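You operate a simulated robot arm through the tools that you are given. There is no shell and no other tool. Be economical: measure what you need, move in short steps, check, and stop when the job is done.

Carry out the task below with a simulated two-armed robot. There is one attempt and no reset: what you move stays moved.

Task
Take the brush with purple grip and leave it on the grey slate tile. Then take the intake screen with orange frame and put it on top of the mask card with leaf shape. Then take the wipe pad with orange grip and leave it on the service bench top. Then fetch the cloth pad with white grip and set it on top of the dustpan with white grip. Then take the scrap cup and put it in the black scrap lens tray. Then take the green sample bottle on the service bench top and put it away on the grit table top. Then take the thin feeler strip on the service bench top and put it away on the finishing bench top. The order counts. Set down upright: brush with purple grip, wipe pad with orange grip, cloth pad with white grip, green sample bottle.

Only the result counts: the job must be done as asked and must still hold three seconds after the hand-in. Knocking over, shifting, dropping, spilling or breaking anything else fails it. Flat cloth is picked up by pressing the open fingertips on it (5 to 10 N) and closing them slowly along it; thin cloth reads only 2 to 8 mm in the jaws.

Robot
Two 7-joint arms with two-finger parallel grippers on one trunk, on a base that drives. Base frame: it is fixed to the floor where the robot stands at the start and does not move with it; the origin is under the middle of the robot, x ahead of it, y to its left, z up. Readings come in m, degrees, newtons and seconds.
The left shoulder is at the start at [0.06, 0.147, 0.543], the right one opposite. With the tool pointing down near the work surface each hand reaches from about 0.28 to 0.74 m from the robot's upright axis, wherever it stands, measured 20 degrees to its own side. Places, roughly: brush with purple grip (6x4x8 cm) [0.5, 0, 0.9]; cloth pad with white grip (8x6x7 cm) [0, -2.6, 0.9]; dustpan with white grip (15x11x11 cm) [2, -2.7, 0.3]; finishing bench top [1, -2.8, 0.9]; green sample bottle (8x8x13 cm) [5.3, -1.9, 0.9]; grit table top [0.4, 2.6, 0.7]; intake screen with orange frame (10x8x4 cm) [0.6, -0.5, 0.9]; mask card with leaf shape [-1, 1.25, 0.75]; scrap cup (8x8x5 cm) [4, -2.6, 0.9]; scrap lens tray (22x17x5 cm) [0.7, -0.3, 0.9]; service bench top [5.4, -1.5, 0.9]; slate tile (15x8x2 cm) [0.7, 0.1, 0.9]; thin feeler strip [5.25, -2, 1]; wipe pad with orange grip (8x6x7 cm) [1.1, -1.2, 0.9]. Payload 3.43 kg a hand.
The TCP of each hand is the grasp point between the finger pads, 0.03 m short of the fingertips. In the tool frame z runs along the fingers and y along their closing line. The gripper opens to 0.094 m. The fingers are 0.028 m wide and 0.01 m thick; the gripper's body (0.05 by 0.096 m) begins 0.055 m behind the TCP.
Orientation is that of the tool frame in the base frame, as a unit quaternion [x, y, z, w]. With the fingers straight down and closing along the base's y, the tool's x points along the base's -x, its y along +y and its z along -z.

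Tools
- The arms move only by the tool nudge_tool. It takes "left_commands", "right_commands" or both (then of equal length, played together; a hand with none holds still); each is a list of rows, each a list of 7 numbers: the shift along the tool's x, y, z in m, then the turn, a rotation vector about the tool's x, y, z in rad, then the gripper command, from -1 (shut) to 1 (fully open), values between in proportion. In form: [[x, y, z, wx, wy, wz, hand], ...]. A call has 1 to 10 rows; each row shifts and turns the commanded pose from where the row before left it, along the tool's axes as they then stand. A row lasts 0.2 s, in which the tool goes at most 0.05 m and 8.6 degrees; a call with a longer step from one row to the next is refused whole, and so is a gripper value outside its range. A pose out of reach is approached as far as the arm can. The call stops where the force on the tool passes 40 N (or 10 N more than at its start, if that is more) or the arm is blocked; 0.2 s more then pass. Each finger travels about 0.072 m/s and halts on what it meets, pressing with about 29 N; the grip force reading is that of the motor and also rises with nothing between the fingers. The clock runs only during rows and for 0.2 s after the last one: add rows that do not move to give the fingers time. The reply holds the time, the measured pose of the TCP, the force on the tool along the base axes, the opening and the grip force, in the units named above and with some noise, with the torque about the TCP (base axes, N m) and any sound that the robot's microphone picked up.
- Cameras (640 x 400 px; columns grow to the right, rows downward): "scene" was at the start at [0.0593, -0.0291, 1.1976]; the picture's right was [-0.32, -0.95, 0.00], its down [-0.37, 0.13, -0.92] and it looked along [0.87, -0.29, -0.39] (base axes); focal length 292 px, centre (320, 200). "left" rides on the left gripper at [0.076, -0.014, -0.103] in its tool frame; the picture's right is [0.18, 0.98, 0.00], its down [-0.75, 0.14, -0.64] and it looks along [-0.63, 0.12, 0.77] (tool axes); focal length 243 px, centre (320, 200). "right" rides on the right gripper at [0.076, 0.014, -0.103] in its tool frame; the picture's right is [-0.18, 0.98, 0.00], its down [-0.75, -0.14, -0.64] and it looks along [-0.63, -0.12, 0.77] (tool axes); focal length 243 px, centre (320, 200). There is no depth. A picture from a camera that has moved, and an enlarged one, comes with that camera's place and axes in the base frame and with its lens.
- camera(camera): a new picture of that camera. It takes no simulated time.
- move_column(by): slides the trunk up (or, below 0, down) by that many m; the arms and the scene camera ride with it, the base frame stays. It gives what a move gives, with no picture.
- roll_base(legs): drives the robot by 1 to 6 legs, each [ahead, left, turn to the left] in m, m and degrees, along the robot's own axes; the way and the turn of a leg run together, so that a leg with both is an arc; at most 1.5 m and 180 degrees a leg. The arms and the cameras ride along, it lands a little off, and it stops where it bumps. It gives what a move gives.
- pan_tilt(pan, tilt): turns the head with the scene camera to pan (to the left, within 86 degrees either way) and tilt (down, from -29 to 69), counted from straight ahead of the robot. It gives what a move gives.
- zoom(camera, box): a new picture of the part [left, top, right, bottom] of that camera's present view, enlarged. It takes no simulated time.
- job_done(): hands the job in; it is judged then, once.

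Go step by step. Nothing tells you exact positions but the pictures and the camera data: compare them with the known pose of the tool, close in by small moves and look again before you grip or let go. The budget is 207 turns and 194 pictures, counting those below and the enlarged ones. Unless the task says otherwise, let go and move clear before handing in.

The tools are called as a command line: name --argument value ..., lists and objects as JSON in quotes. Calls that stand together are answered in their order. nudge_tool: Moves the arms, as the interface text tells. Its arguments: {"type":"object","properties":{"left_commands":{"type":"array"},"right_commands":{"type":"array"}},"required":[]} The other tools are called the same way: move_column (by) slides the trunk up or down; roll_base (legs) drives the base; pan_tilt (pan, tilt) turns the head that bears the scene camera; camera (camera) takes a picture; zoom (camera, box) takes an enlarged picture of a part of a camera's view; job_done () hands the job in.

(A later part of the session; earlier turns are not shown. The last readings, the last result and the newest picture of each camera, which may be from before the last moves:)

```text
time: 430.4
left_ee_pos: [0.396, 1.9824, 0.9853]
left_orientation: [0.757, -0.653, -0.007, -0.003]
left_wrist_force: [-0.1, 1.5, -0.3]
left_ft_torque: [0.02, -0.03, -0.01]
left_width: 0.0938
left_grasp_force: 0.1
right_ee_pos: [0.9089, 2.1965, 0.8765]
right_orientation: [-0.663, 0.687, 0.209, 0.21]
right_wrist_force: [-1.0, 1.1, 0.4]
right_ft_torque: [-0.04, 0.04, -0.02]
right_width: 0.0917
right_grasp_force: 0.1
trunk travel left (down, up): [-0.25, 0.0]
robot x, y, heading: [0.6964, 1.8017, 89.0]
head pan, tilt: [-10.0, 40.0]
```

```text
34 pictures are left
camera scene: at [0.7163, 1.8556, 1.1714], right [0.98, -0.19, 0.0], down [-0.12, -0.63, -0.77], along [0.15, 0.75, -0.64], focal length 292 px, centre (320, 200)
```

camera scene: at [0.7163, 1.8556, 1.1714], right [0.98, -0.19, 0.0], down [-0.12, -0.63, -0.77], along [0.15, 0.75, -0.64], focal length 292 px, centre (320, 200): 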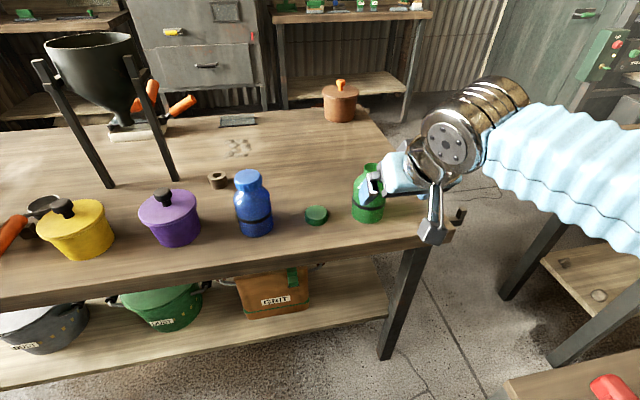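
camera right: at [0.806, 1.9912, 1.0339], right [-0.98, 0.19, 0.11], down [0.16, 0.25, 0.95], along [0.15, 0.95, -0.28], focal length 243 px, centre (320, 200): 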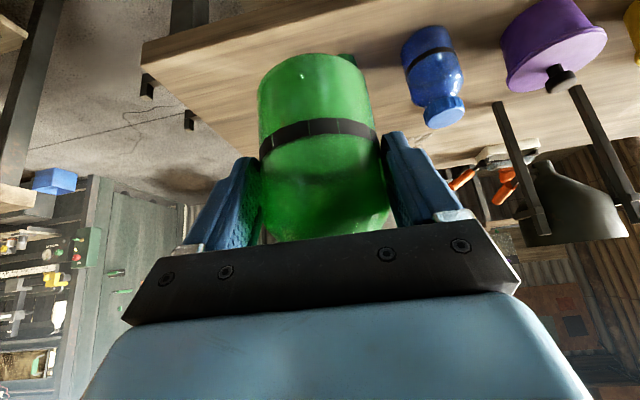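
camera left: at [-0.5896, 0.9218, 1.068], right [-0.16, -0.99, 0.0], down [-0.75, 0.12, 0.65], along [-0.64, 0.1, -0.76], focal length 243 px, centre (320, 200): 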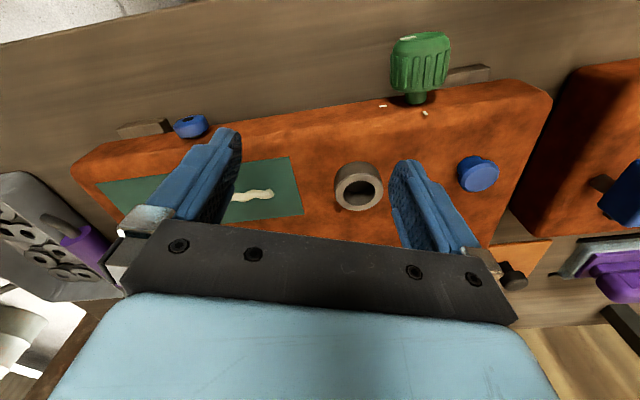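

The bottle stands on the grit table. Retract, level the hand, and drive back to the service bench for the strip.

nudge_tool --right_commands '[[0.035, 0, -0.03, 0, 0, 0, 1], [0.035, 0, -0.03, 0, 0, 0, 1], [0.02, 0, -0.03, 0, 0.15, 0, 1], [0, 0, -0.02, 0, 0.15, 0, 1], [0, 0, 0, 0, 0.15, 0, 1], [0, 0, 0, 0, 0.15, 0, 1]]'

camera --camera "scene"

roll_base --legs '[[-0.2, 0, 0], [0, 0.73, 0], [-1.5, 0, 0], [-1.5, 0, 0], [-0.4, 0, 0], [0, 0, -89]]'

roll_base --legs '[[1.5, 0, 0], [1.5, 0, 0], [1.45, 0, 0]]'

pan_tilt --pan 0 --tilt 25

camera --camera "scene"

```text
time: 431.8
left_ee_pos: [0.3958, 1.9829, 0.985]
left_orientation: [0.757, -0.653, -0.007, -0.003]
left_wrist_force: [0.0, -0.9, -0.1]
left_ft_torque: [0.01, 0.03, 0.02]
left_width: 0.094
left_grasp_force: 0.1
right_ee_pos: [0.9032, 2.0628, 0.9168]
right_orientation: [-0.695, 0.719, 0.003, -0.004]
right_wrist_force: [-1.0, -0.7, -0.4]
right_ft_torque: [0.03, -0.01, -0.05]
right_width: 0.0941
right_grasp_force: 0.2
trunk travel left (down, up): [-0.25, 0.0]
robot x, y, heading: [0.6965, 1.8024, 88.9]
head pan, tilt: [-10.0, 40.0]
```

```text
33 pictures are left
camera scene: at [0.7163, 1.8555, 1.1714], right [0.98, -0.19, 0.0], down [-0.12, -0.63, -0.77], along [0.15, 0.75, -0.64], focal length 292 px, centre (320, 200)
```

scene: 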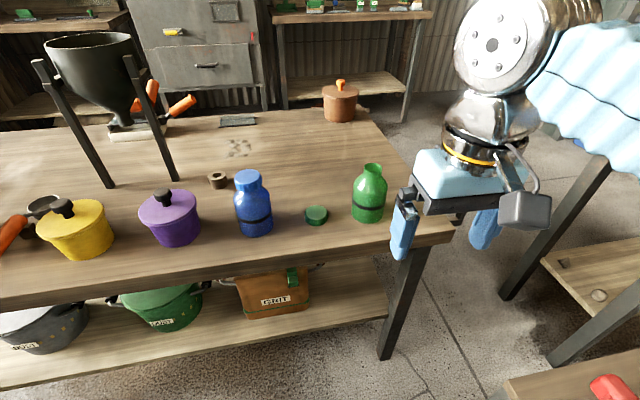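

```text
time: 433.3
left_ee_pos: [0.3544, 1.8611, 0.9856]
left_orientation: [0.792, -0.61, -0.007, -0.003]
left_wrist_force: [-0.1, 0.2, -0.2]
left_ft_torque: [0.02, 0.0, 0.0]
left_width: 0.0944
left_grasp_force: 0.0
right_ee_pos: [0.8509, 1.9972, 0.9177]
right_orientation: [0.734, -0.679, -0.004, 0.003]
right_wrist_force: [0.6, -0.6, -0.5]
right_ft_torque: [0.01, -0.01, -0.02]
right_width: 0.0937
right_grasp_force: 0.0
trunk travel left (down, up): [-0.25, 0.0]
robot x, y, heading: [0.6731, 1.7174, 95.3]
head pan, tilt: [-10.0, 40.0]
stopped in leg 1: the robot was blocked; the commanded pose is now the measured one
```

```text
time: 436.6
left_ee_pos: [0.2951, 2.3838, 0.9433]
left_orientation: [0.821, -0.57, 0.033, -0.016]
left_wrist_force: [2.4, -0.6, 0.2]
left_ft_torque: [0.02, 0.18, -0.03]
left_width: 0.0938
left_grasp_force: 0.1
right_ee_pos: [0.8569, 2.4995, 0.8827]
right_orientation: [-0.695, 0.719, -0.002, -0.008]
right_wrist_force: [0.3, -0.8, -0.6]
right_ft_torque: [0.01, -0.07, -0.01]
right_width: 0.094
right_grasp_force: 0.0
trunk travel left (down, up): [-0.25, 0.0]
robot x, y, heading: [0.6534, 2.1524, 90.9]
head pan, tilt: [-10.0, 40.0]
stopped in leg 1: the robot was blocked; the commanded pose is now the measured one
```

```text
time: 437.3
left_ee_pos: [0.3013, 2.3801, 0.9451]
left_orientation: [0.816, -0.577, 0.027, -0.018]
left_wrist_force: [0.1, -0.2, 0.7]
left_ft_torque: [-0.01, 0.02, 0.03]
left_width: 0.0939
left_grasp_force: 0.1
right_ee_pos: [0.8554, 2.4948, 0.8815]
right_orientation: [-0.697, 0.717, -0.002, -0.009]
right_wrist_force: [0.3, -0.4, 0.6]
right_ft_torque: [-0.03, 0.01, -0.01]
right_width: 0.0942
right_grasp_force: 0.0
trunk travel left (down, up): [-0.25, 0.0]
robot x, y, heading: [0.652, 2.1609, 90.7]
head pan, tilt: [0.0, 25.0]
```

```text
32 pictures are left
camera scene: at [0.6526, 2.1265, 1.2081], right [1.0, 0.01, 0.0], down [0.01, -0.35, -0.94], along [-0.01, 0.94, -0.35], focal length 292 px, centre (320, 200)
```

scene: 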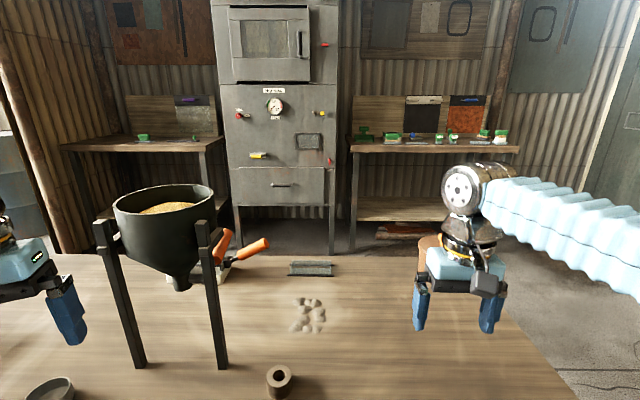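

The reverse was blocked by something behind, and the next legs then drove me forward against the grit table. I must check that nothing on the table was disturbed; I'll look down.

pan_tilt --pan 0 --tilt 66

camera --camera "scene"

camera --camera "right"

```text
time: 438.4
left_ee_pos: [0.3026, 2.3798, 0.9461]
left_orientation: [0.814, -0.579, 0.027, -0.016]
left_wrist_force: [-0.1, 0.8, 0.2]
left_ft_torque: [0.0, -0.01, 0.0]
left_width: 0.0938
left_grasp_force: 0.1
right_ee_pos: [0.8548, 2.4942, 0.8801]
right_orientation: [-0.697, 0.717, -0.005, -0.012]
right_wrist_force: [0.2, -1.1, 0.5]
right_ft_torque: [0.03, -0.03, -0.03]
right_width: 0.0939
right_grasp_force: 0.0
trunk travel left (down, up): [-0.25, 0.0]
robot x, y, heading: [0.6479, 2.1595, 91.0]
head pan, tilt: [0.0, 66.0]
```

```text
31 pictures are left
camera scene: at [0.6529, 2.099, 1.149], right [1.0, 0.01, 0.0], down [0.01, -0.88, -0.48], along [-0.01, 0.48, -0.88], focal length 292 px, centre (320, 200)
```

scene: 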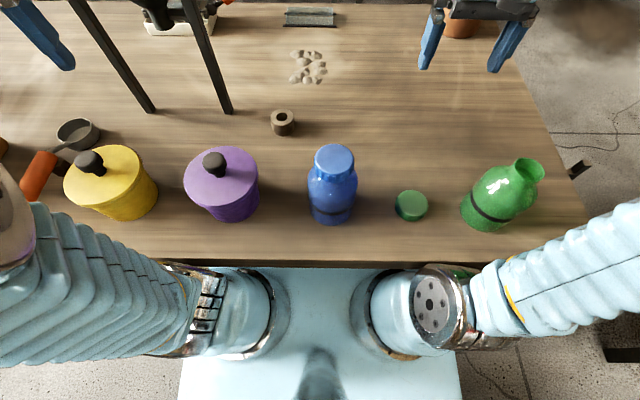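

```text
30 pictures are left
camera right: at [0.8403, 2.4208, 0.9837], right [-0.98, 0.21, 0.0], down [0.17, 0.76, 0.62], along [0.13, 0.61, -0.78], focal length 243 px, centre (320, 200)
```

right: 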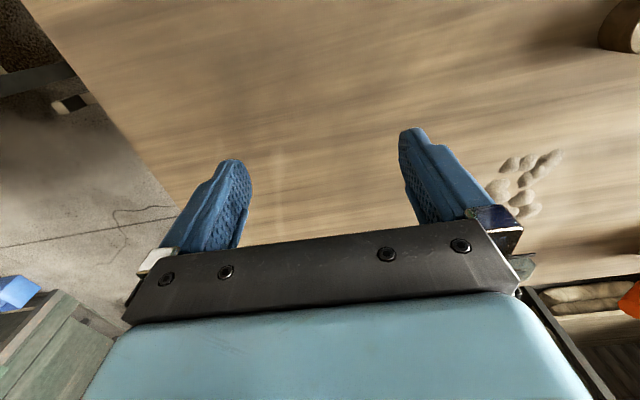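

Nothing was disturbed: all pots and both bottles still stand where they were. I'll raise the right hand, then back out leftwards away from the side table behind.

nudge_tool --right_commands '[[0, 0, -0.03, 0, 0, 0, 1], [0, 0, -0.03, 0, 0, 0, 1], [0, 0, -0.02, 0, 0, 0, 1]]'

roll_base --legs '[[-0.25, 0.08, 0]]'

camera --camera "scene"

```text
time: 438.7
left_ee_pos: [0.2794, 2.4208, 0.9142]
left_orientation: [0.841, -0.539, 0.051, -0.005]
left_wrist_force: [2.3, -0.5, 0.1]
left_ft_torque: [0.04, 0.16, -0.03]
left_width: 0.094
left_grasp_force: 0.0
right_ee_pos: [0.8648, 2.5458, 0.8562]
right_orientation: [-0.689, 0.724, -0.029, -0.031]
right_wrist_force: [0.7, -1.4, -0.1]
right_ft_torque: [0.01, 0.04, 0.01]
right_width: 0.094
right_grasp_force: 0.0
trunk travel left (down, up): [-0.25, 0.0]
robot x, y, heading: [0.6572, 2.1501, 90.2]
head pan, tilt: [0.0, 66.0]
stopped in row 1 (left hand): the arm was blocked; the commanded pose is now the measured one
```

```text
time: 439.5
left_ee_pos: [0.2827, 2.4603, 0.8805]
left_orientation: [0.847, -0.528, 0.066, 0.021]
left_wrist_force: [1.2, 0.8, 0.0]
left_ft_torque: [-0.07, 0.03, 0.02]
left_width: 0.0941
left_grasp_force: 0.1
right_ee_pos: [0.8703, 2.592, 0.8009]
right_orientation: [-0.687, 0.722, -0.06, -0.063]
right_wrist_force: [0.2, -1.3, 0.6]
right_ft_torque: [0.07, -0.01, -0.01]
right_width: 0.0939
right_grasp_force: 0.0
trunk travel left (down, up): [-0.25, 0.0]
robot x, y, heading: [0.6589, 2.1353, 89.7]
head pan, tilt: [0.0, 66.0]
stopped in leg 1: the robot was blocked; the commanded pose is now the measured one
```

```text
29 pictures are left
camera scene: at [0.6607, 2.12, 1.1438], right [1.0, 0.0, 0.0], down [0.0, -0.9, -0.44], along [0.0, 0.44, -0.9], focal length 292 px, centre (320, 200)
```

scene: 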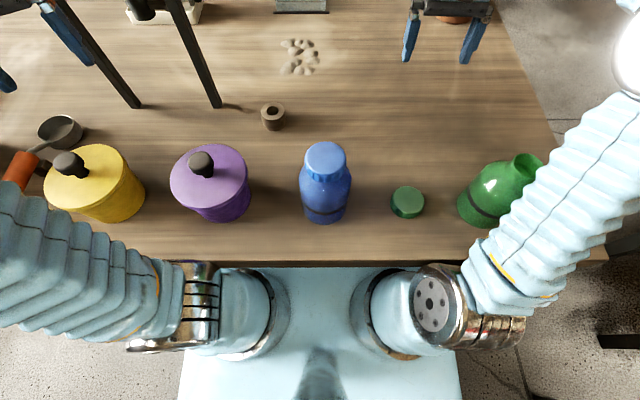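

The base seems to have ridden up slightly and is leaning; it is now settling level again. I'll raise both hands in small steps.

nudge_tool --left_commands '[[0, 0, -0.01, 0, 0, 0, 1], [0, 0, -0.02, 0, 0, 0, 1], [0, 0, -0.02, 0, 0, 0, 1], [0, 0, -0.02, 0, 0, 0, 1]]' --right_commands '[[0, 0, -0.01, 0, 0, 0, 1], [0, 0, -0.03, 0, 0, 0, 1], [0, 0, -0.03, 0, 0, 0, 1], [0, 0, -0.03, 0, 0, 0, 1]]'

```text
time: 439.8
left_ee_pos: [0.2857, 2.4653, 0.8775]
left_orientation: [0.846, -0.528, 0.071, 0.029]
left_wrist_force: [2.4, -108.9, 52.6]
left_ft_torque: [13.97, -1.16, -2.66]
left_width: 0.0939
left_grasp_force: 0.2
right_ee_pos: [0.8727, 2.6038, 0.7915]
right_orientation: [-0.686, 0.721, -0.067, -0.071]
right_wrist_force: [0.5, -0.4, 0.3]
right_ft_torque: [0.04, 0.02, 0.03]
right_width: 0.094
right_grasp_force: 0.1
trunk travel left (down, up): [-0.25, 0.0]
robot x, y, heading: [0.6586, 2.1299, 90.1]
head pan, tilt: [0.0, 66.0]
stopped in row 1 (left hand): the arm was blocked; the commanded pose is now the measured one
```

The left gripper is jammed against the funnel stand's leg (109 N) — that is what blocks me. I'll pull the left hand back from it.

nudge_tool --left_commands '[[0.02, 0, 0, 0, 0, 0, 1], [0.03, 0, 0, 0, 0, 0, 1], [0.03, 0, -0.01, 0, 0, 0, 1], [0.03, 0, -0.01, 0, 0, 0, 1]]'

camera --camera "left"

```text
time: 440.1
left_ee_pos: [0.2912, 2.4637, 0.8698]
left_orientation: [0.844, -0.53, 0.074, 0.036]
left_wrist_force: [0.2, -119.5, 71.2]
left_ft_torque: [16.06, -1.79, -2.76]
left_width: 0.0942
left_grasp_force: 0.2
right_ee_pos: [0.8729, 2.6118, 0.7789]
right_orientation: [-0.685, 0.721, -0.072, -0.078]
right_wrist_force: [-0.7, 0.0, 0.1]
right_ft_torque: [0.01, -0.01, 0.01]
right_width: 0.0942
right_grasp_force: 0.0
trunk travel left (down, up): [-0.25, 0.0]
robot x, y, heading: [0.6575, 2.1231, 89.7]
head pan, tilt: [0.0, 66.0]
stopped in row 1 (left hand): the arm was blocked; the commanded pose is now the measured one
```

```text
28 pictures are left
camera left: at [0.3279, 2.4163, 0.9843], right [-0.81, -0.59, 0.01], down [-0.5, 0.7, 0.51], along [-0.31, 0.4, -0.86], focal length 243 px, centre (320, 200)
```

left: 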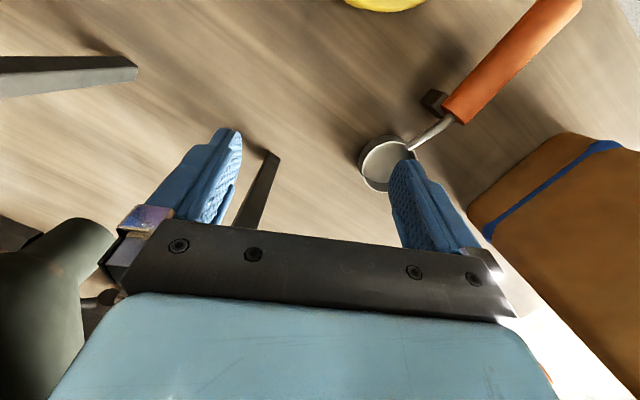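

The left hand is propping against the stand leg. First raise only the right hand, which is sinking toward the table.

nudge_tool --right_commands '[[0, 0, -0.03, 0, 0, 0, 1], [0, 0, -0.03, 0, 0, 0, 1], [0, 0, -0.03, 0, 0, 0, 1], [0, 0, -0.03, 0, 0, 0, 1]]'

pan_tilt --pan 40 --tilt 40

camera --camera "scene"

```text
time: 440.5
left_ee_pos: [0.2913, 2.4631, 0.8631]
left_orientation: [0.844, -0.529, 0.079, 0.044]
left_wrist_force: [5.4, -109.1, 65.4]
left_ft_torque: [14.78, -1.09, -2.85]
left_width: 0.0941
left_grasp_force: 0.1
right_ee_pos: [0.8728, 2.6233, 0.7802]
right_orientation: [-0.683, 0.722, -0.078, -0.083]
right_wrist_force: [0.2, 0.5, -0.5]
right_ft_torque: [0.0, 0.02, -0.02]
right_width: 0.094
right_grasp_force: 0.0
trunk travel left (down, up): [-0.25, 0.0]
robot x, y, heading: [0.6608, 2.1182, 90.0]
head pan, tilt: [0.0, 66.0]
stopped in row 1 (left hand): the arm was blocked; the commanded pose is now the measured one
```

```text
time: 441.5
left_ee_pos: [0.2914, 2.462, 0.862]
left_orientation: [0.844, -0.528, 0.078, 0.044]
left_wrist_force: [-11.4, -108.1, 54.6]
left_ft_torque: [14.0, -2.35, -1.95]
left_width: 0.0941
left_grasp_force: 0.0
right_ee_pos: [0.8748, 2.6232, 0.7812]
right_orientation: [-0.682, 0.722, -0.079, -0.081]
right_wrist_force: [-0.2, 0.6, 0.0]
right_ft_torque: [0.02, 0.02, 0.03]
right_width: 0.094
right_grasp_force: 0.0
trunk travel left (down, up): [-0.25, 0.0]
robot x, y, heading: [0.6561, 2.1236, 89.8]
head pan, tilt: [40.0, 40.0]
```

```text
27 pictures are left
camera scene: at [0.6093, 2.1166, 1.176], right [0.77, 0.64, 0.02], down [0.41, -0.47, -0.78], along [-0.49, 0.61, -0.62], focal length 292 px, centre (320, 200)
```

scene: 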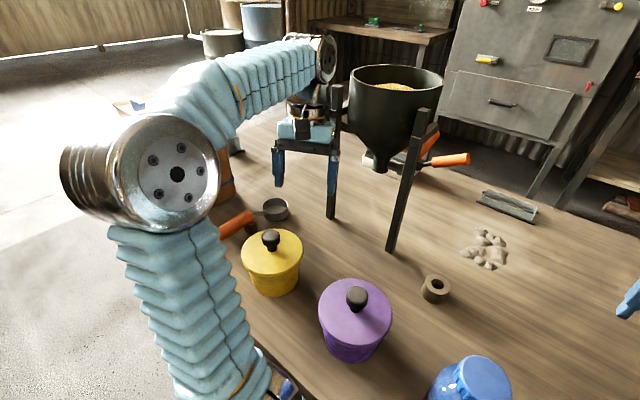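

The gripper presses on the stand's leg; each small call relaxes it a bit. I'll command a larger pull-back of the left hand along with a right-hand lift.

nudge_tool --left_commands '[[0.045, 0, -0.015, 0, 0, 0, 1], [0.03, 0, 0, 0, 0, 0, 1]]' --right_commands '[[0, 0, -0.048, 0, 0, 0, 1], [0, 0, -0.04, 0, 0, 0, 1]]'

nudge_tool --left_commands '[[0.045, 0, -0.015, 0, 0, 0, 1], [0.03, 0, 0, 0, 0, 0, 1]]' --right_commands '[[0, 0, -0.048, 0, 0, 0, 1], [0, 0, -0.04, 0, 0, 0, 1]]'

```text
time: 442.3
left_ee_pos: [0.3222, 2.4226, 0.879]
left_orientation: [0.842, -0.53, 0.088, 0.048]
left_wrist_force: [0.2, -0.2, -0.8]
left_ft_torque: [0.05, -0.01, -0.01]
left_width: 0.094
left_grasp_force: 0.0
right_ee_pos: [0.8806, 2.6451, 0.8508]
right_orientation: [-0.677, 0.725, -0.087, -0.091]
right_wrist_force: [1.2, -0.1, 0.0]
right_ft_torque: [0.01, -0.02, 0.01]
right_width: 0.094
right_grasp_force: 0.1
right hand out of reach, approached as far as the arm can: row 2
trunk travel left (down, up): [-0.25, 0.0]
robot x, y, heading: [0.6666, 2.1108, 89.6]
head pan, tilt: [40.0, 40.0]
stopped in row 2 (right hand): the arm was blocked; the commanded pose is now the measured one
```

```text
time: 443.1
left_ee_pos: [0.3599, 2.3798, 0.8998]
left_orientation: [0.833, -0.542, 0.095, 0.052]
left_wrist_force: [0.2, -0.4, -1.0]
left_ft_torque: [0.01, 0.02, 0.0]
left_width: 0.0938
left_grasp_force: 0.1
right_ee_pos: [0.8889, 2.6461, 0.8535]
right_orientation: [-0.673, 0.731, -0.075, -0.079]
right_wrist_force: [-0.8, 1.1, -0.5]
right_ft_torque: [-0.01, -0.02, 0.01]
right_width: 0.0941
right_grasp_force: 0.0
right hand out of reach, approached as far as the arm can: row 1, 2
trunk travel left (down, up): [-0.25, 0.0]
robot x, y, heading: [0.6722, 2.1128, 88.0]
head pan, tilt: [40.0, 40.0]
stopped in row 2 (left hand): the arm was blocked; the commanded pose is now the measured one
```

The left hand is free of the stand. Now retract and raise the right hand.

nudge_tool --right_commands '[[0.035, 0, -0.02, 0, 0, 0, 1], [0.035, 0, -0.025, 0, 0, 0, 1], [0.03, 0, -0.03, 0, 0, 0, 1], [0.02, 0, -0.03, 0, 0, 0, 1]]'

pan_tilt --pan 10 --tilt 60

camera --camera "scene"

```text
time: 444.3
left_ee_pos: [0.3553, 2.3627, 0.8977]
left_orientation: [0.846, -0.522, 0.089, 0.06]
left_wrist_force: [-0.3, 0.3, 0.2]
left_ft_torque: [0.01, -0.01, 0.0]
left_width: 0.0941
left_grasp_force: 0.1
right_ee_pos: [0.8802, 2.5829, 0.875]
right_orientation: [-0.683, 0.717, -0.093, -0.102]
right_wrist_force: [0.1, -0.3, 0.2]
right_ft_torque: [0.02, 0.02, 0.0]
right_width: 0.094
right_grasp_force: 0.0
right hand out of reach, approached as far as the arm can: row 1, 2, 3, 4
trunk travel left (down, up): [-0.25, 0.0]
robot x, y, heading: [0.6647, 2.1001, 90.5]
head pan, tilt: [40.0, 40.0]
stopped in row 4 (right hand): the arm was blocked; the commanded pose is now the measured one
```

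```text
time: 445.3
left_ee_pos: [0.3552, 2.3599, 0.8998]
left_orientation: [0.847, -0.522, 0.087, 0.059]
left_wrist_force: [0.5, 0.0, 0.3]
left_ft_torque: [0.0, -0.03, 0.0]
left_width: 0.0939
left_grasp_force: 0.1
right_ee_pos: [0.879, 2.5818, 0.8785]
right_orientation: [-0.683, 0.717, -0.092, -0.101]
right_wrist_force: [-0.3, 0.0, -0.1]
right_ft_torque: [0.04, 0.0, -0.01]
right_width: 0.0941
right_grasp_force: 0.1
trunk travel left (down, up): [-0.25, 0.0]
robot x, y, heading: [0.6625, 2.0979, 90.2]
head pan, tilt: [10.0, 60.0]
```

```text
26 pictures are left
camera scene: at [0.6582, 2.1192, 1.144], right [0.98, 0.18, 0.0], down [0.15, -0.84, -0.52], along [-0.1, 0.51, -0.86], focal length 292 px, centre (320, 200)
```

scene: 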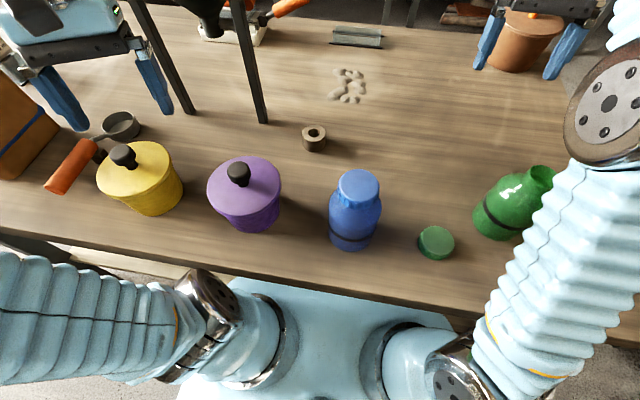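

Everything still stands and the robot is level again. Level the right hand (it is tilted back ~15°) while retracting and raising it.

nudge_tool --right_commands '[[0.02, 0, 0, 0, -0.09, 0, 1], [0.02, 0, -0.01, 0, -0.09, 0, 1], [0.02, 0, -0.02, 0, -0.09, 0, 1], [0.02, 0, -0.02, 0, 0, 0, 1], [0, 0, -0.02, 0, 0, 0, 1], [0, 0, -0.02, 0, 0, 0, 1]]'

```text
time: 446.7
left_ee_pos: [0.3476, 2.3602, 0.9002]
left_orientation: [0.845, -0.523, 0.094, 0.056]
left_wrist_force: [-0.2, 0.5, -0.7]
left_ft_torque: [-0.02, 0.0, 0.02]
left_width: 0.0945
left_grasp_force: 0.2
right_ee_pos: [0.8679, 2.503, 0.9872]
right_orientation: [-0.688, 0.726, -0.002, 0.0]
right_wrist_force: [0.5, 0.2, -0.5]
right_ft_torque: [-0.01, -0.02, 0.01]
right_width: 0.0941
right_grasp_force: 0.1
trunk travel left (down, up): [-0.25, 0.0]
robot x, y, heading: [0.6617, 2.0985, 89.8]
head pan, tilt: [10.0, 60.0]
```

Now level and raise the left hand too, then back the base off.

nudge_tool --left_commands '[[0, 0, -0.02, 0, -0.075, 0, 1], [0, 0, -0.02, 0, -0.075, 0, 1], [0.01, 0, -0.02, 0, -0.07, 0, 1], [0.01, 0, -0.01, 0, 0, 0, 1], [0, 0, 0, 0, 0, 0, 1]]'

roll_base --legs '[[-0.2, 0.1, 0]]'

camera --camera "scene"

```text
time: 447.9
left_ee_pos: [0.3516, 2.3511, 0.9656]
left_orientation: [0.85, -0.527, -0.001, -0.001]
left_wrist_force: [0.5, 0.7, 0.6]
left_ft_torque: [-0.02, -0.03, -0.01]
left_width: 0.094
left_grasp_force: 0.0
right_ee_pos: [0.8669, 2.5044, 0.9817]
right_orientation: [-0.688, 0.725, -0.002, 0.001]
right_wrist_force: [-0.2, 0.0, 0.9]
right_ft_torque: [-0.05, 0.0, -0.02]
right_width: 0.094
right_grasp_force: 0.0
trunk travel left (down, up): [-0.25, 0.0]
robot x, y, heading: [0.6616, 2.1005, 90.1]
head pan, tilt: [10.0, 60.0]
```

```text
time: 449.6
left_ee_pos: [0.2554, 2.1643, 0.962]
left_orientation: [0.851, -0.526, 0.002, 0.007]
left_wrist_force: [0.3, 0.4, 0.0]
left_ft_torque: [0.0, -0.03, -0.01]
left_width: 0.094
left_grasp_force: 0.1
right_ee_pos: [0.7692, 2.3217, 0.9744]
right_orientation: [-0.689, 0.724, -0.007, -0.008]
right_wrist_force: [1.3, -0.3, 0.0]
right_ft_torque: [-0.05, 0.0, -0.01]
right_width: 0.0942
right_grasp_force: 0.1
trunk travel left (down, up): [-0.25, 0.0]
robot x, y, heading: [0.5621, 1.9039, 90.3]
head pan, tilt: [10.0, 60.0]
```

```text
25 pictures are left
camera scene: at [0.5516, 1.9387, 1.1447], right [0.98, 0.18, 0.0], down [0.16, -0.85, -0.5], along [-0.09, 0.49, -0.87], focal length 292 px, centre (320, 200)
```

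scene: 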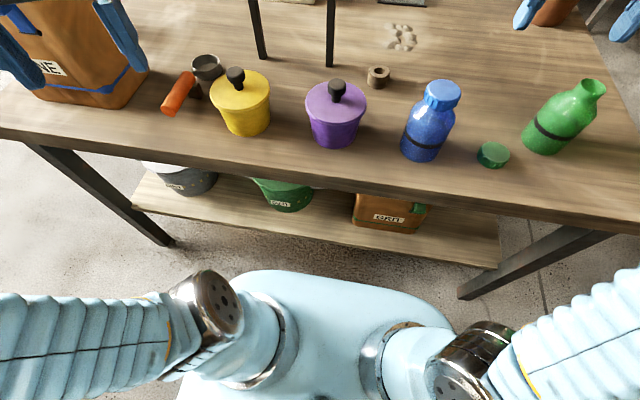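

Free, and everything on the table is in place. Now go left and back in verified stages.

roll_base --legs '[[-0.12, 0.15, 0], [0, 0.45, 0]]'

```text
time: 453.5
left_ee_pos: [-0.346, 2.0406, 0.9628]
left_orientation: [0.851, -0.525, 0.003, 0.007]
left_wrist_force: [0.5, -0.3, 0.5]
left_ft_torque: [-0.01, 0.03, 0.03]
left_width: 0.0944
left_grasp_force: 0.0
right_ee_pos: [0.1694, 2.1977, 0.975]
right_orientation: [-0.69, 0.723, -0.006, -0.007]
right_wrist_force: [0.3, -0.5, 0.0]
right_ft_torque: [0.0, 0.0, -0.01]
right_width: 0.0941
right_grasp_force: 0.0
trunk travel left (down, up): [-0.25, 0.0]
robot x, y, heading: [-0.0362, 1.778, 90.5]
head pan, tilt: [10.0, 60.0]
```

nudge_tool --right_commands '[[0.04, 0, 0, 0, 0, 0, 1], [0.04, 0, 0, 0, 0, 0, 1], [0.03, 0, 0, 0, 0, 0, 1]]'

roll_base --legs '[[-1.5, 0, 0], [-1.5, 0, 0], [-0.62, 0, 0]]'

```text
time: 454.3
left_ee_pos: [-0.3454, 2.0404, 0.9626]
left_orientation: [0.852, -0.524, 0.002, 0.006]
left_wrist_force: [0.1, -0.3, 0.0]
left_ft_torque: [-0.04, -0.04, -0.01]
left_width: 0.0943
left_grasp_force: 0.0
right_ee_pos: [0.1623, 2.087, 0.9762]
right_orientation: [-0.691, 0.723, -0.007, -0.006]
right_wrist_force: [0.6, -0.6, 0.7]
right_ft_torque: [0.01, 0.0, 0.0]
right_width: 0.0939
right_grasp_force: 0.1
trunk travel left (down, up): [-0.25, 0.0]
robot x, y, heading: [-0.0382, 1.7771, 90.7]
head pan, tilt: [10.0, 60.0]
```

```text
time: 471.8
left_ee_pos: [-0.279, -1.5755, 0.9627]
left_orientation: [0.853, -0.522, 0.002, 0.006]
left_wrist_force: [-0.2, 0.4, 0.0]
left_ft_torque: [-0.01, 0.03, -0.02]
left_width: 0.094
left_grasp_force: 0.2
right_ee_pos: [0.228, -1.5257, 0.977]
right_orientation: [-0.692, 0.721, -0.007, -0.007]
right_wrist_force: [-0.3, 0.4, 0.9]
right_ft_torque: [-0.03, 0.02, 0.02]
right_width: 0.094
right_grasp_force: 0.1
trunk travel left (down, up): [-0.25, 0.0]
robot x, y, heading: [0.0294, -1.8396, 90.9]
head pan, tilt: [10.0, 60.0]
```

roll_base --legs '[[0, 0, -91], [1.5, 0, 0], [1.5, 0, 0], [1.4, 0, 0]]'

pan_tilt --pan -10 --tilt 25

camera --camera "scene"

```text
time: 496.8
left_ee_pos: [4.7185, -1.5887, 0.9628]
left_orientation: [-0.223, 0.975, 0.002, -0.006]
left_wrist_force: [0.1, -0.3, -0.4]
left_ft_torque: [-0.03, 0.02, 0.01]
left_width: 0.094
left_grasp_force: 0.1
right_ee_pos: [4.7584, -2.0955, 0.9766]
right_orientation: [0.032, 0.999, 0.0, -0.009]
right_wrist_force: [-0.7, -0.3, -0.9]
right_ft_torque: [0.0, -0.01, 0.01]
right_width: 0.0939
right_grasp_force: 0.1
trunk travel left (down, up): [-0.25, 0.0]
robot x, y, heading: [4.451, -1.8912, -0.5]
head pan, tilt: [10.0, 60.0]
```

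```text
time: 497.8
left_ee_pos: [4.7193, -1.5885, 0.9633]
left_orientation: [-0.223, 0.975, 0.004, -0.006]
left_wrist_force: [1.0, 0.1, -0.4]
left_ft_torque: [0.0, -0.07, 0.0]
left_width: 0.0939
left_grasp_force: 0.0
right_ee_pos: [4.7569, -2.0955, 0.977]
right_orientation: [0.031, 0.999, 0.0, -0.009]
right_wrist_force: [0.5, -0.1, -0.2]
right_ft_torque: [0.02, 0.04, 0.01]
right_width: 0.0939
right_grasp_force: 0.0
trunk travel left (down, up): [-0.25, 0.0]
robot x, y, heading: [4.4524, -1.8865, -0.5]
head pan, tilt: [-10.0, 25.0]
```

```text
24 pictures are left
camera scene: at [4.5131, -1.9065, 1.1946], right [-0.18, -0.98, 0.0], down [-0.42, 0.08, -0.91], along [0.89, -0.16, -0.42], focal length 292 px, centre (320, 200)
```

scene: 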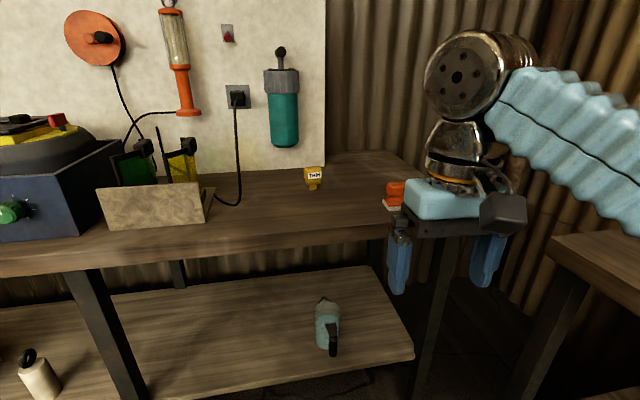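

zoom --camera "scene" --box '[273, 150, 353, 205]'

```text
7.27 times, centred on (313, 178) of scene
camera zoom: at [4.5131, -1.9065, 1.1946], right [-0.18, -0.98, 0.0], down [-0.42, 0.08, -0.91], along [0.89, -0.16, -0.42], focal length 2120 px, centre (371, 364)
```

zoom: 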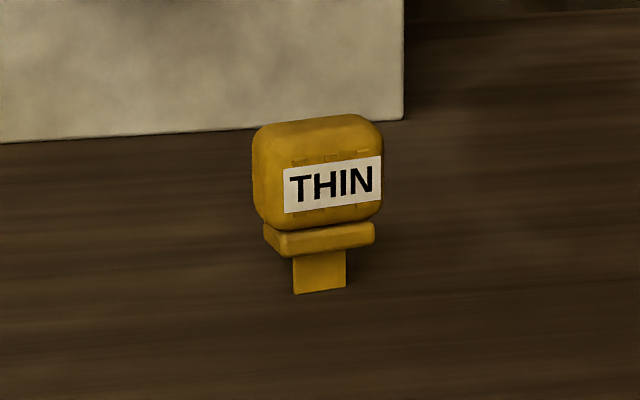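

The THIN grip stands at ≈[5.285, −2.03]. Drive closer and bring the hand in front of it.

roll_base --legs '[[0.285, 0, 0.5]]'

nudge_tool --right_commands '[[0, 0.04, 0, 0, 0, 0, 1], [-0.035, 0.038, 0.01, 0, 0, 0, 1], [-0.04, 0.001, 0.012, 0, 0, 0, 1], [-0.035, 0, 0.012, 0, 0, 0, 1], [-0.03, 0, 0.012, 0, 0, 0, 1], [0, 0, 0, 0, 0, 0, 1]]'

camera --camera "right"

```text
time: 499.8
left_ee_pos: [5.0031, -1.5883, 0.9624]
left_orientation: [-0.227, 0.974, 0.003, -0.006]
left_wrist_force: [0.6, 0.0, -0.5]
left_ft_torque: [-0.02, -0.01, 0.01]
left_width: 0.094
left_grasp_force: 0.1
right_ee_pos: [5.0465, -2.0955, 0.9771]
right_orientation: [0.028, 1.0, 0.0, -0.009]
right_wrist_force: [-0.8, -1.4, -0.6]
right_ft_torque: [-0.01, -0.02, 0.02]
right_width: 0.0941
right_grasp_force: 0.1
trunk travel left (down, up): [-0.25, 0.0]
robot x, y, heading: [4.7363, -1.8919, 0.1]
head pan, tilt: [-10.0, 25.0]
```

```text
refused: row 2 steps farther than a row can; nothing moved
```

```text
22 pictures are left
camera right: at [4.9735, -2.0767, 1.0796], right [0.24, 0.97, 0.0], down [0.76, -0.18, 0.63], along [0.61, -0.15, -0.78], focal length 243 px, centre (320, 200)
```

right: 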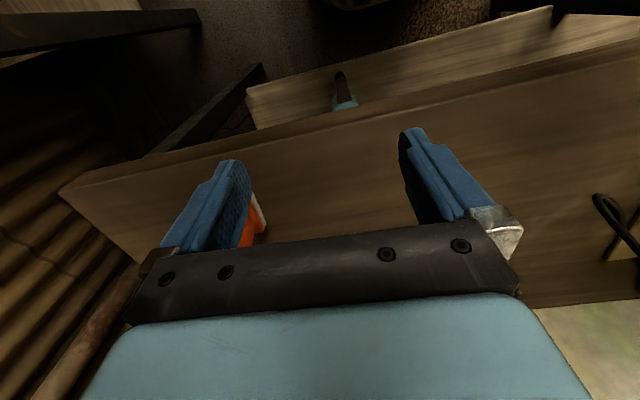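

nudge_tool --right_commands '[[0, 0.04, 0, 0, 0, 0, 1], [-0.02, 0.038, 0.008, 0, 0, 0, 1], [-0.035, 0.001, 0.012, 0, 0, 0, 1], [-0.035, 0, 0.012, 0, 0, 0, 1], [-0.04, 0, 0.012, 0, 0, 0, 1], [0, 0, 0, 0, 0, 0, 1]]'

camera --camera "right"

```text
time: 501.2
left_ee_pos: [5.004, -1.5874, 0.9622]
left_orientation: [-0.228, 0.974, 0.003, -0.006]
left_wrist_force: [0.2, 0.3, 0.2]
left_ft_torque: [-0.02, -0.01, 0.01]
left_width: 0.0942
left_grasp_force: 0.2
right_ee_pos: [5.181, -2.0247, 0.9302]
right_orientation: [0.028, 1.0, 0.001, -0.009]
right_wrist_force: [-0.2, -0.1, -0.2]
right_ft_torque: [0.0, 0.02, 0.0]
right_width: 0.0942
right_grasp_force: 0.0
trunk travel left (down, up): [-0.25, 0.0]
robot x, y, heading: [4.7344, -1.8905, -0.2]
head pan, tilt: [-10.0, 25.0]
```

```text
21 pictures are left
camera right: at [5.1084, -2.0054, 1.0331], right [0.24, 0.97, 0.0], down [0.76, -0.18, 0.63], along [0.61, -0.15, -0.78], focal length 243 px, centre (320, 200)
```

right: 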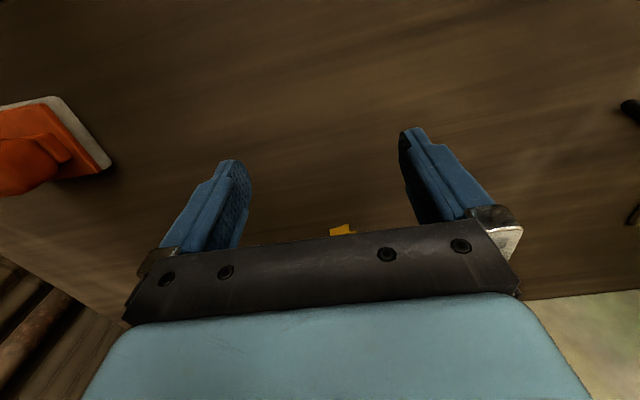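

nudge_tool --right_commands '[[-0.025, 0.001, 0.009, 0, 0, 0, 1], [-0.025, 0.001, 0.008, 0, 0, 0, 1], [-0.02, 0.001, 0, 0, 0, 0, 1], [0, 0, 0, 0, 0, 0, 1]]'

camera --camera "right"

```text
time: 502.2
left_ee_pos: [5.0038, -1.5872, 0.9631]
left_orientation: [-0.226, 0.974, 0.003, -0.005]
left_wrist_force: [0.9, 0.5, 0.6]
left_ft_torque: [0.0, -0.03, -0.03]
left_width: 0.094
left_grasp_force: 0.0
right_ee_pos: [5.2504, -2.0239, 0.9117]
right_orientation: [0.028, 1.0, 0.0, -0.011]
right_wrist_force: [0.2, 0.2, 1.3]
right_ft_torque: [0.01, 0.01, 0.03]
right_width: 0.094
right_grasp_force: 0.0
trunk travel left (down, up): [-0.25, 0.0]
robot x, y, heading: [4.736, -1.8891, -0.0]
head pan, tilt: [-10.0, 25.0]
```

```text
20 pictures are left
camera right: at [5.1772, -2.006, 1.0144], right [0.24, 0.97, 0.0], down [0.76, -0.18, 0.63], along [0.61, -0.15, -0.78], focal length 243 px, centre (320, 200)
```

right: 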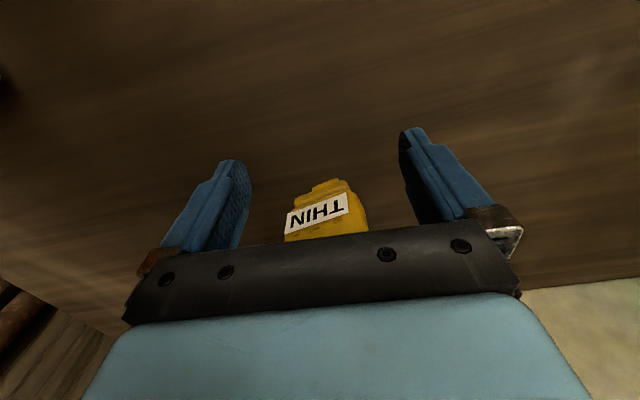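

nudge_tool --right_commands '[[-0.018, -0.002, 0, 0, 0, 0, 1], [-0.016, -0.002, 0, 0, 0, 0, 1], [0, 0, 0, 0, 0, 0, 1]]'

camera --camera "right"

```text
time: 503.0
left_ee_pos: [5.0034, -1.587, 0.9624]
left_orientation: [-0.227, 0.974, 0.003, -0.007]
left_wrist_force: [0.0, -0.5, -0.1]
left_ft_torque: [-0.01, 0.05, 0.0]
left_width: 0.0939
left_grasp_force: 0.1
right_ee_pos: [5.2839, -2.0301, 0.9098]
right_orientation: [0.028, 1.0, -0.002, -0.01]
right_wrist_force: [0.2, -0.3, -0.2]
right_ft_torque: [-0.02, -0.01, 0.01]
right_width: 0.094
right_grasp_force: 0.1
trunk travel left (down, up): [-0.25, 0.0]
robot x, y, heading: [4.74, -1.8932, -0.1]
head pan, tilt: [-10.0, 25.0]
```

```text
19 pictures are left
camera right: at [5.2112, -2.0115, 1.0135], right [0.24, 0.97, 0.0], down [0.76, -0.18, 0.63], along [0.61, -0.15, -0.78], focal length 243 px, centre (320, 200)
```

right: 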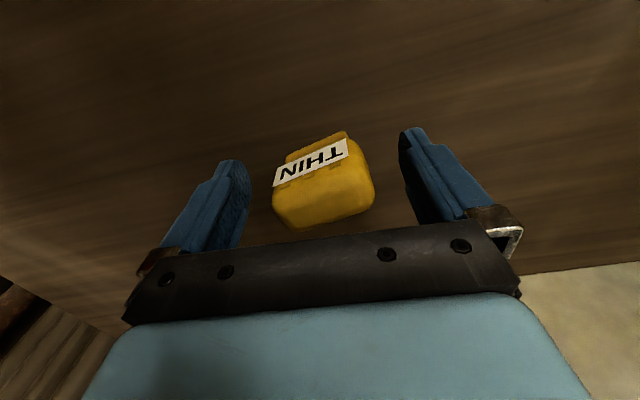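

Centred. Close and lift straight up.

nudge_tool --right_commands '[[0, 0, 0, 0, 0, 0, 0.5], [0, 0, 0, 0, 0, 0, 0], [0, 0, 0, 0, 0, 0, -1], [0, 0, 0, 0, 0, 0, -1], [0, 0, 0, 0, 0, 0, -1], [0, 0, 0, 0, 0, 0, -1], [0, 0, -0.008, 0, 0, 0, -1], [0, 0, -0.01, 0, 0, 0, -1], [0.005, 0, -0.012, 0, 0, 0, -1], [0, 0, 0, 0, 0, 0, -1]]'

camera --camera "right"

```text
time: 505.2
left_ee_pos: [5.0024, -1.5882, 0.9624]
left_orientation: [-0.227, 0.974, 0.003, -0.006]
left_wrist_force: [0.1, 0.1, 0.9]
left_ft_torque: [-0.02, 0.0, 0.02]
left_width: 0.0941
left_grasp_force: 0.0
right_ee_pos: [5.2741, -2.032, 0.9262]
right_orientation: [0.027, 1.0, 0.0, -0.01]
right_wrist_force: [0.4, -0.6, -0.4]
right_ft_torque: [0.02, -0.02, -0.02]
right_width: 0.0543
right_grasp_force: 28.8
right hand out of reach, approached as far as the arm can: row 7, 8, 9
trunk travel left (down, up): [-0.25, 0.0]
robot x, y, heading: [4.7394, -1.892, -0.3]
head pan, tilt: [-10.0, 25.0]
```

```text
18 pictures are left
camera right: at [5.2013, -2.0134, 1.0292], right [0.24, 0.97, 0.0], down [0.76, -0.18, 0.63], along [0.61, -0.15, -0.78], focal length 243 px, centre (320, 200)
```

right: 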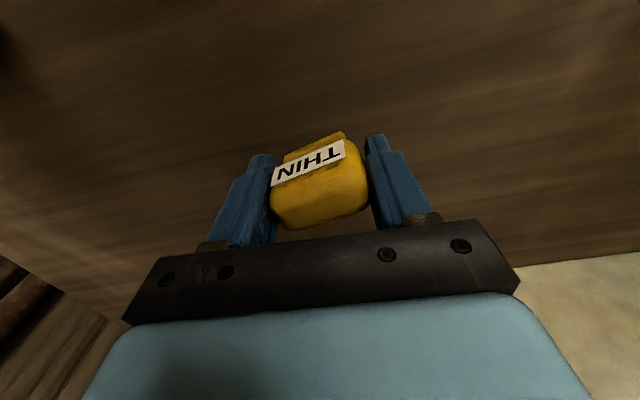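

The strip is held. Pull back and up, then look at the finishing bench near [1, −2.8].

nudge_tool --right_commands '[[0.03, 0, -0.005, 0, 0, 0, -1], [0.04, 0, -0.01, 0, 0, 0, -1], [0.04, 0, -0.01, 0, 0, 0, -1], [0.04, 0, -0.012, 0, 0, 0, -1], [0.04, 0, -0.01, 0, 0, 0, -1], [0.03, 0, 0, 0, 0, 0, -1]]'

roll_base --legs '[[-0.3, 0.04, 0], [-1.5, 0, 0], [-1.5, 0, 0]]'

```text
time: 506.6
left_ee_pos: [5.0025, -1.5875, 0.9625]
left_orientation: [-0.227, 0.974, 0.003, -0.006]
left_wrist_force: [-0.5, 0.1, 0.1]
left_ft_torque: [0.01, 0.01, 0.02]
left_width: 0.0938
left_grasp_force: 0.0
right_ee_pos: [5.054, -2.0198, 0.9791]
right_orientation: [0.027, 1.0, -0.001, -0.009]
right_wrist_force: [0.0, 0.1, 0.1]
right_ft_torque: [0.0, -0.01, -0.02]
right_width: 0.0548
right_grasp_force: 29.2
trunk travel left (down, up): [-0.25, 0.0]
robot x, y, heading: [4.741, -1.8916, 0.2]
head pan, tilt: [-10.0, 25.0]
```

```text
time: 522.6
left_ee_pos: [1.7231, -1.5371, 0.9621]
left_orientation: [-0.218, 0.976, 0.003, -0.007]
left_wrist_force: [-1.2, -0.4, -0.7]
left_ft_torque: [0.04, 0.0, -0.02]
left_width: 0.0938
left_grasp_force: 0.1
right_ee_pos: [1.7669, -1.9691, 0.9795]
right_orientation: [0.036, 0.999, 0.001, -0.01]
right_wrist_force: [-0.5, 0.9, -0.8]
right_ft_torque: [0.01, 0.03, 0.04]
right_width: 0.0537
right_grasp_force: 28.7
trunk travel left (down, up): [-0.25, 0.0]
robot x, y, heading: [1.4505, -1.8359, -1.1]
head pan, tilt: [-10.0, 25.0]
```

roll_base --legs '[[0, 0, -89], [0, -0.3, 0]]'

pan_tilt --pan 0 --tilt 30

camera --camera "scene"

```text
time: 528.5
left_ee_pos: [1.4596, -2.1011, 0.9619]
left_orientation: [0.527, 0.85, 0.006, -0.002]
left_wrist_force: [0.5, 0.3, -0.1]
left_ft_torque: [-0.04, 0.01, 0.0]
left_width: 0.0941
left_grasp_force: 0.0
right_ee_pos: [1.0257, -2.155, 0.9782]
right_orientation: [0.725, 0.689, 0.007, -0.007]
right_wrist_force: [-0.5, -0.7, -1.0]
right_ft_torque: [0.03, 0.0, -0.02]
right_width: 0.0541
right_grasp_force: 29.0
trunk travel left (down, up): [-0.25, 0.0]
robot x, y, heading: [1.1502, -1.839, -89.9]
head pan, tilt: [-10.0, 25.0]
```

```text
time: 529.2
left_ee_pos: [1.4605, -2.1009, 0.9634]
left_orientation: [0.527, 0.85, 0.006, -0.002]
left_wrist_force: [0.3, -0.3, -0.2]
left_ft_torque: [0.01, 0.01, -0.01]
left_width: 0.094
left_grasp_force: 0.0
right_ee_pos: [1.0274, -2.1548, 0.9781]
right_orientation: [0.725, 0.689, 0.007, -0.007]
right_wrist_force: [0.0, 0.0, -0.2]
right_ft_torque: [-0.02, -0.03, -0.02]
right_width: 0.0536
right_grasp_force: 29.4
trunk travel left (down, up): [-0.25, 0.0]
robot x, y, heading: [1.1551, -1.8351, -89.9]
head pan, tilt: [0.0, 30.0]
```

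```text
17 pictures are left
camera scene: at [1.1562, -1.8967, 1.1868], right [-1.0, 0.0, 0.0], down [0.0, 0.5, -0.87], along [0.0, -0.87, -0.5], focal length 292 px, centre (320, 200)
```

scene: 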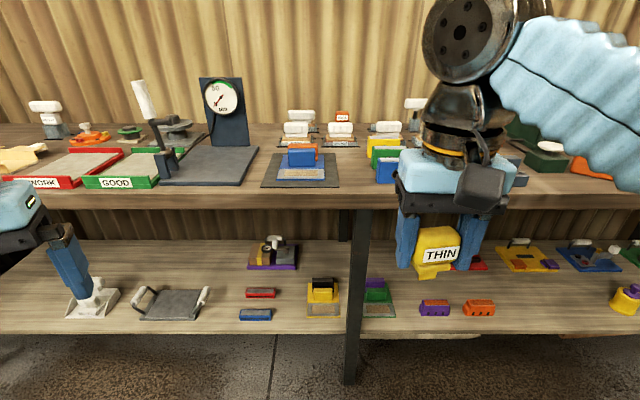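

The bench front in front of the green machine (around [0.25, −2.57]) was free earlier; I'll strafe there.

roll_base --legs '[[0, -0.75, 0]]'

pan_tilt --pan 0 --tilt 35

camera --camera "scene"

```text
time: 533.3
left_ee_pos: [0.6993, -2.1027, 0.9629]
left_orientation: [0.529, 0.849, 0.006, -0.002]
left_wrist_force: [-0.1, -0.6, 0.4]
left_ft_torque: [-0.03, -0.01, 0.02]
left_width: 0.0939
left_grasp_force: 0.1
right_ee_pos: [0.2681, -2.1547, 0.9782]
right_orientation: [0.726, 0.688, 0.007, -0.006]
right_wrist_force: [-0.1, 0.4, 0.0]
right_ft_torque: [-0.01, 0.03, -0.03]
right_width: 0.0535
right_grasp_force: 29.1
trunk travel left (down, up): [-0.25, 0.0]
robot x, y, heading: [0.3969, -1.8362, -90.0]
head pan, tilt: [0.0, 30.0]
```

```text
time: 534.0
left_ee_pos: [0.6997, -2.1023, 0.9613]
left_orientation: [0.529, 0.848, 0.006, -0.003]
left_wrist_force: [0.0, -0.1, -0.2]
left_ft_torque: [-0.01, -0.01, -0.02]
left_width: 0.0939
left_grasp_force: 0.1
right_ee_pos: [0.2675, -2.1535, 0.9781]
right_orientation: [0.726, 0.687, 0.008, -0.007]
right_wrist_force: [0.1, 0.0, -0.8]
right_ft_torque: [-0.03, 0.01, 0.01]
right_width: 0.0537
right_grasp_force: 29.6
trunk travel left (down, up): [-0.25, 0.0]
robot x, y, heading: [0.3971, -1.837, -89.8]
head pan, tilt: [0.0, 35.0]
```

```text
16 pictures are left
camera scene: at [0.3979, -1.8942, 1.179], right [-1.0, 0.0, 0.0], down [0.0, 0.57, -0.82], along [0.0, -0.82, -0.57], focal length 292 px, centre (320, 200)
```

scene: 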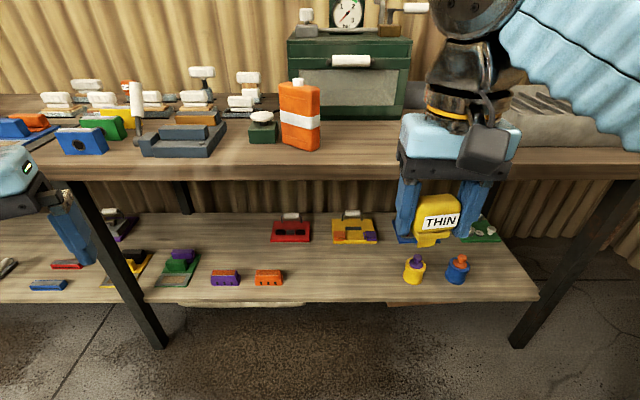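

The area in front of the green machine is free. Move in and position over [0.28, −2.56].

roll_base --legs '[[0.2, 0, 0]]'

nudge_tool --right_commands '[[-0.041, 0.0046, 0.007, 0, 0, 0, -1], [-0.041, 0.0046, 0.008, 0, 0, 0, -1], [-0.041, 0.0046, 0.008, 0, 0, 0, -1], [-0.041, 0.0046, 0.008, 0, 0, 0, -1], [-0.041, 0.0046, 0.008, 0, 0, 0, -1], [0, 0, 0, 0, 0, 0, -1]]'

camera --camera "scene"

```text
time: 535.5
left_ee_pos: [0.6986, -2.3022, 0.9634]
left_orientation: [0.529, 0.849, 0.006, -0.002]
left_wrist_force: [-0.7, -0.1, 0.0]
left_ft_torque: [-0.02, -0.01, 0.01]
left_width: 0.0939
left_grasp_force: 0.1
right_ee_pos: [0.266, -2.3537, 0.9793]
right_orientation: [0.727, 0.686, 0.007, -0.007]
right_wrist_force: [-0.1, 0.4, -1.4]
right_ft_torque: [-0.05, 0.0, -0.05]
right_width: 0.0537
right_grasp_force: 29.1
trunk travel left (down, up): [-0.25, 0.0]
robot x, y, heading: [0.3965, -2.0367, -90.2]
head pan, tilt: [0.0, 35.0]
```

```text
time: 537.0
left_ee_pos: [0.699, -2.3031, 0.9623]
left_orientation: [0.529, 0.848, 0.007, -0.002]
left_wrist_force: [-0.3, -0.2, -0.3]
left_ft_torque: [-0.01, -0.01, -0.01]
left_width: 0.0941
left_grasp_force: 0.0
right_ee_pos: [0.2769, -2.5552, 0.9319]
right_orientation: [0.728, 0.686, 0.01, -0.011]
right_wrist_force: [0.7, 0.9, 0.4]
right_ft_torque: [0.03, 0.0, -0.05]
right_width: 0.054
right_grasp_force: 29.0
right hand out of reach, approached as far as the arm can: row 5
trunk travel left (down, up): [-0.25, 0.0]
robot x, y, heading: [0.3953, -2.035, -90.0]
head pan, tilt: [0.0, 35.0]
```

```text
15 pictures are left
camera scene: at [0.3974, -2.0948, 1.1789], right [-1.0, 0.0, 0.0], down [0.0, 0.57, -0.82], along [0.0, -0.82, -0.57], focal length 292 px, centre (320, 200)
```

scene: 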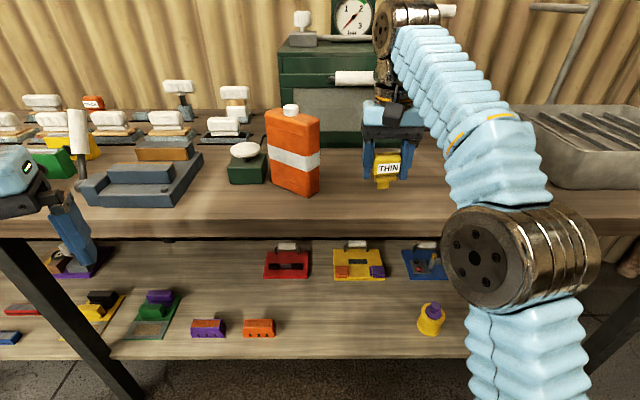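

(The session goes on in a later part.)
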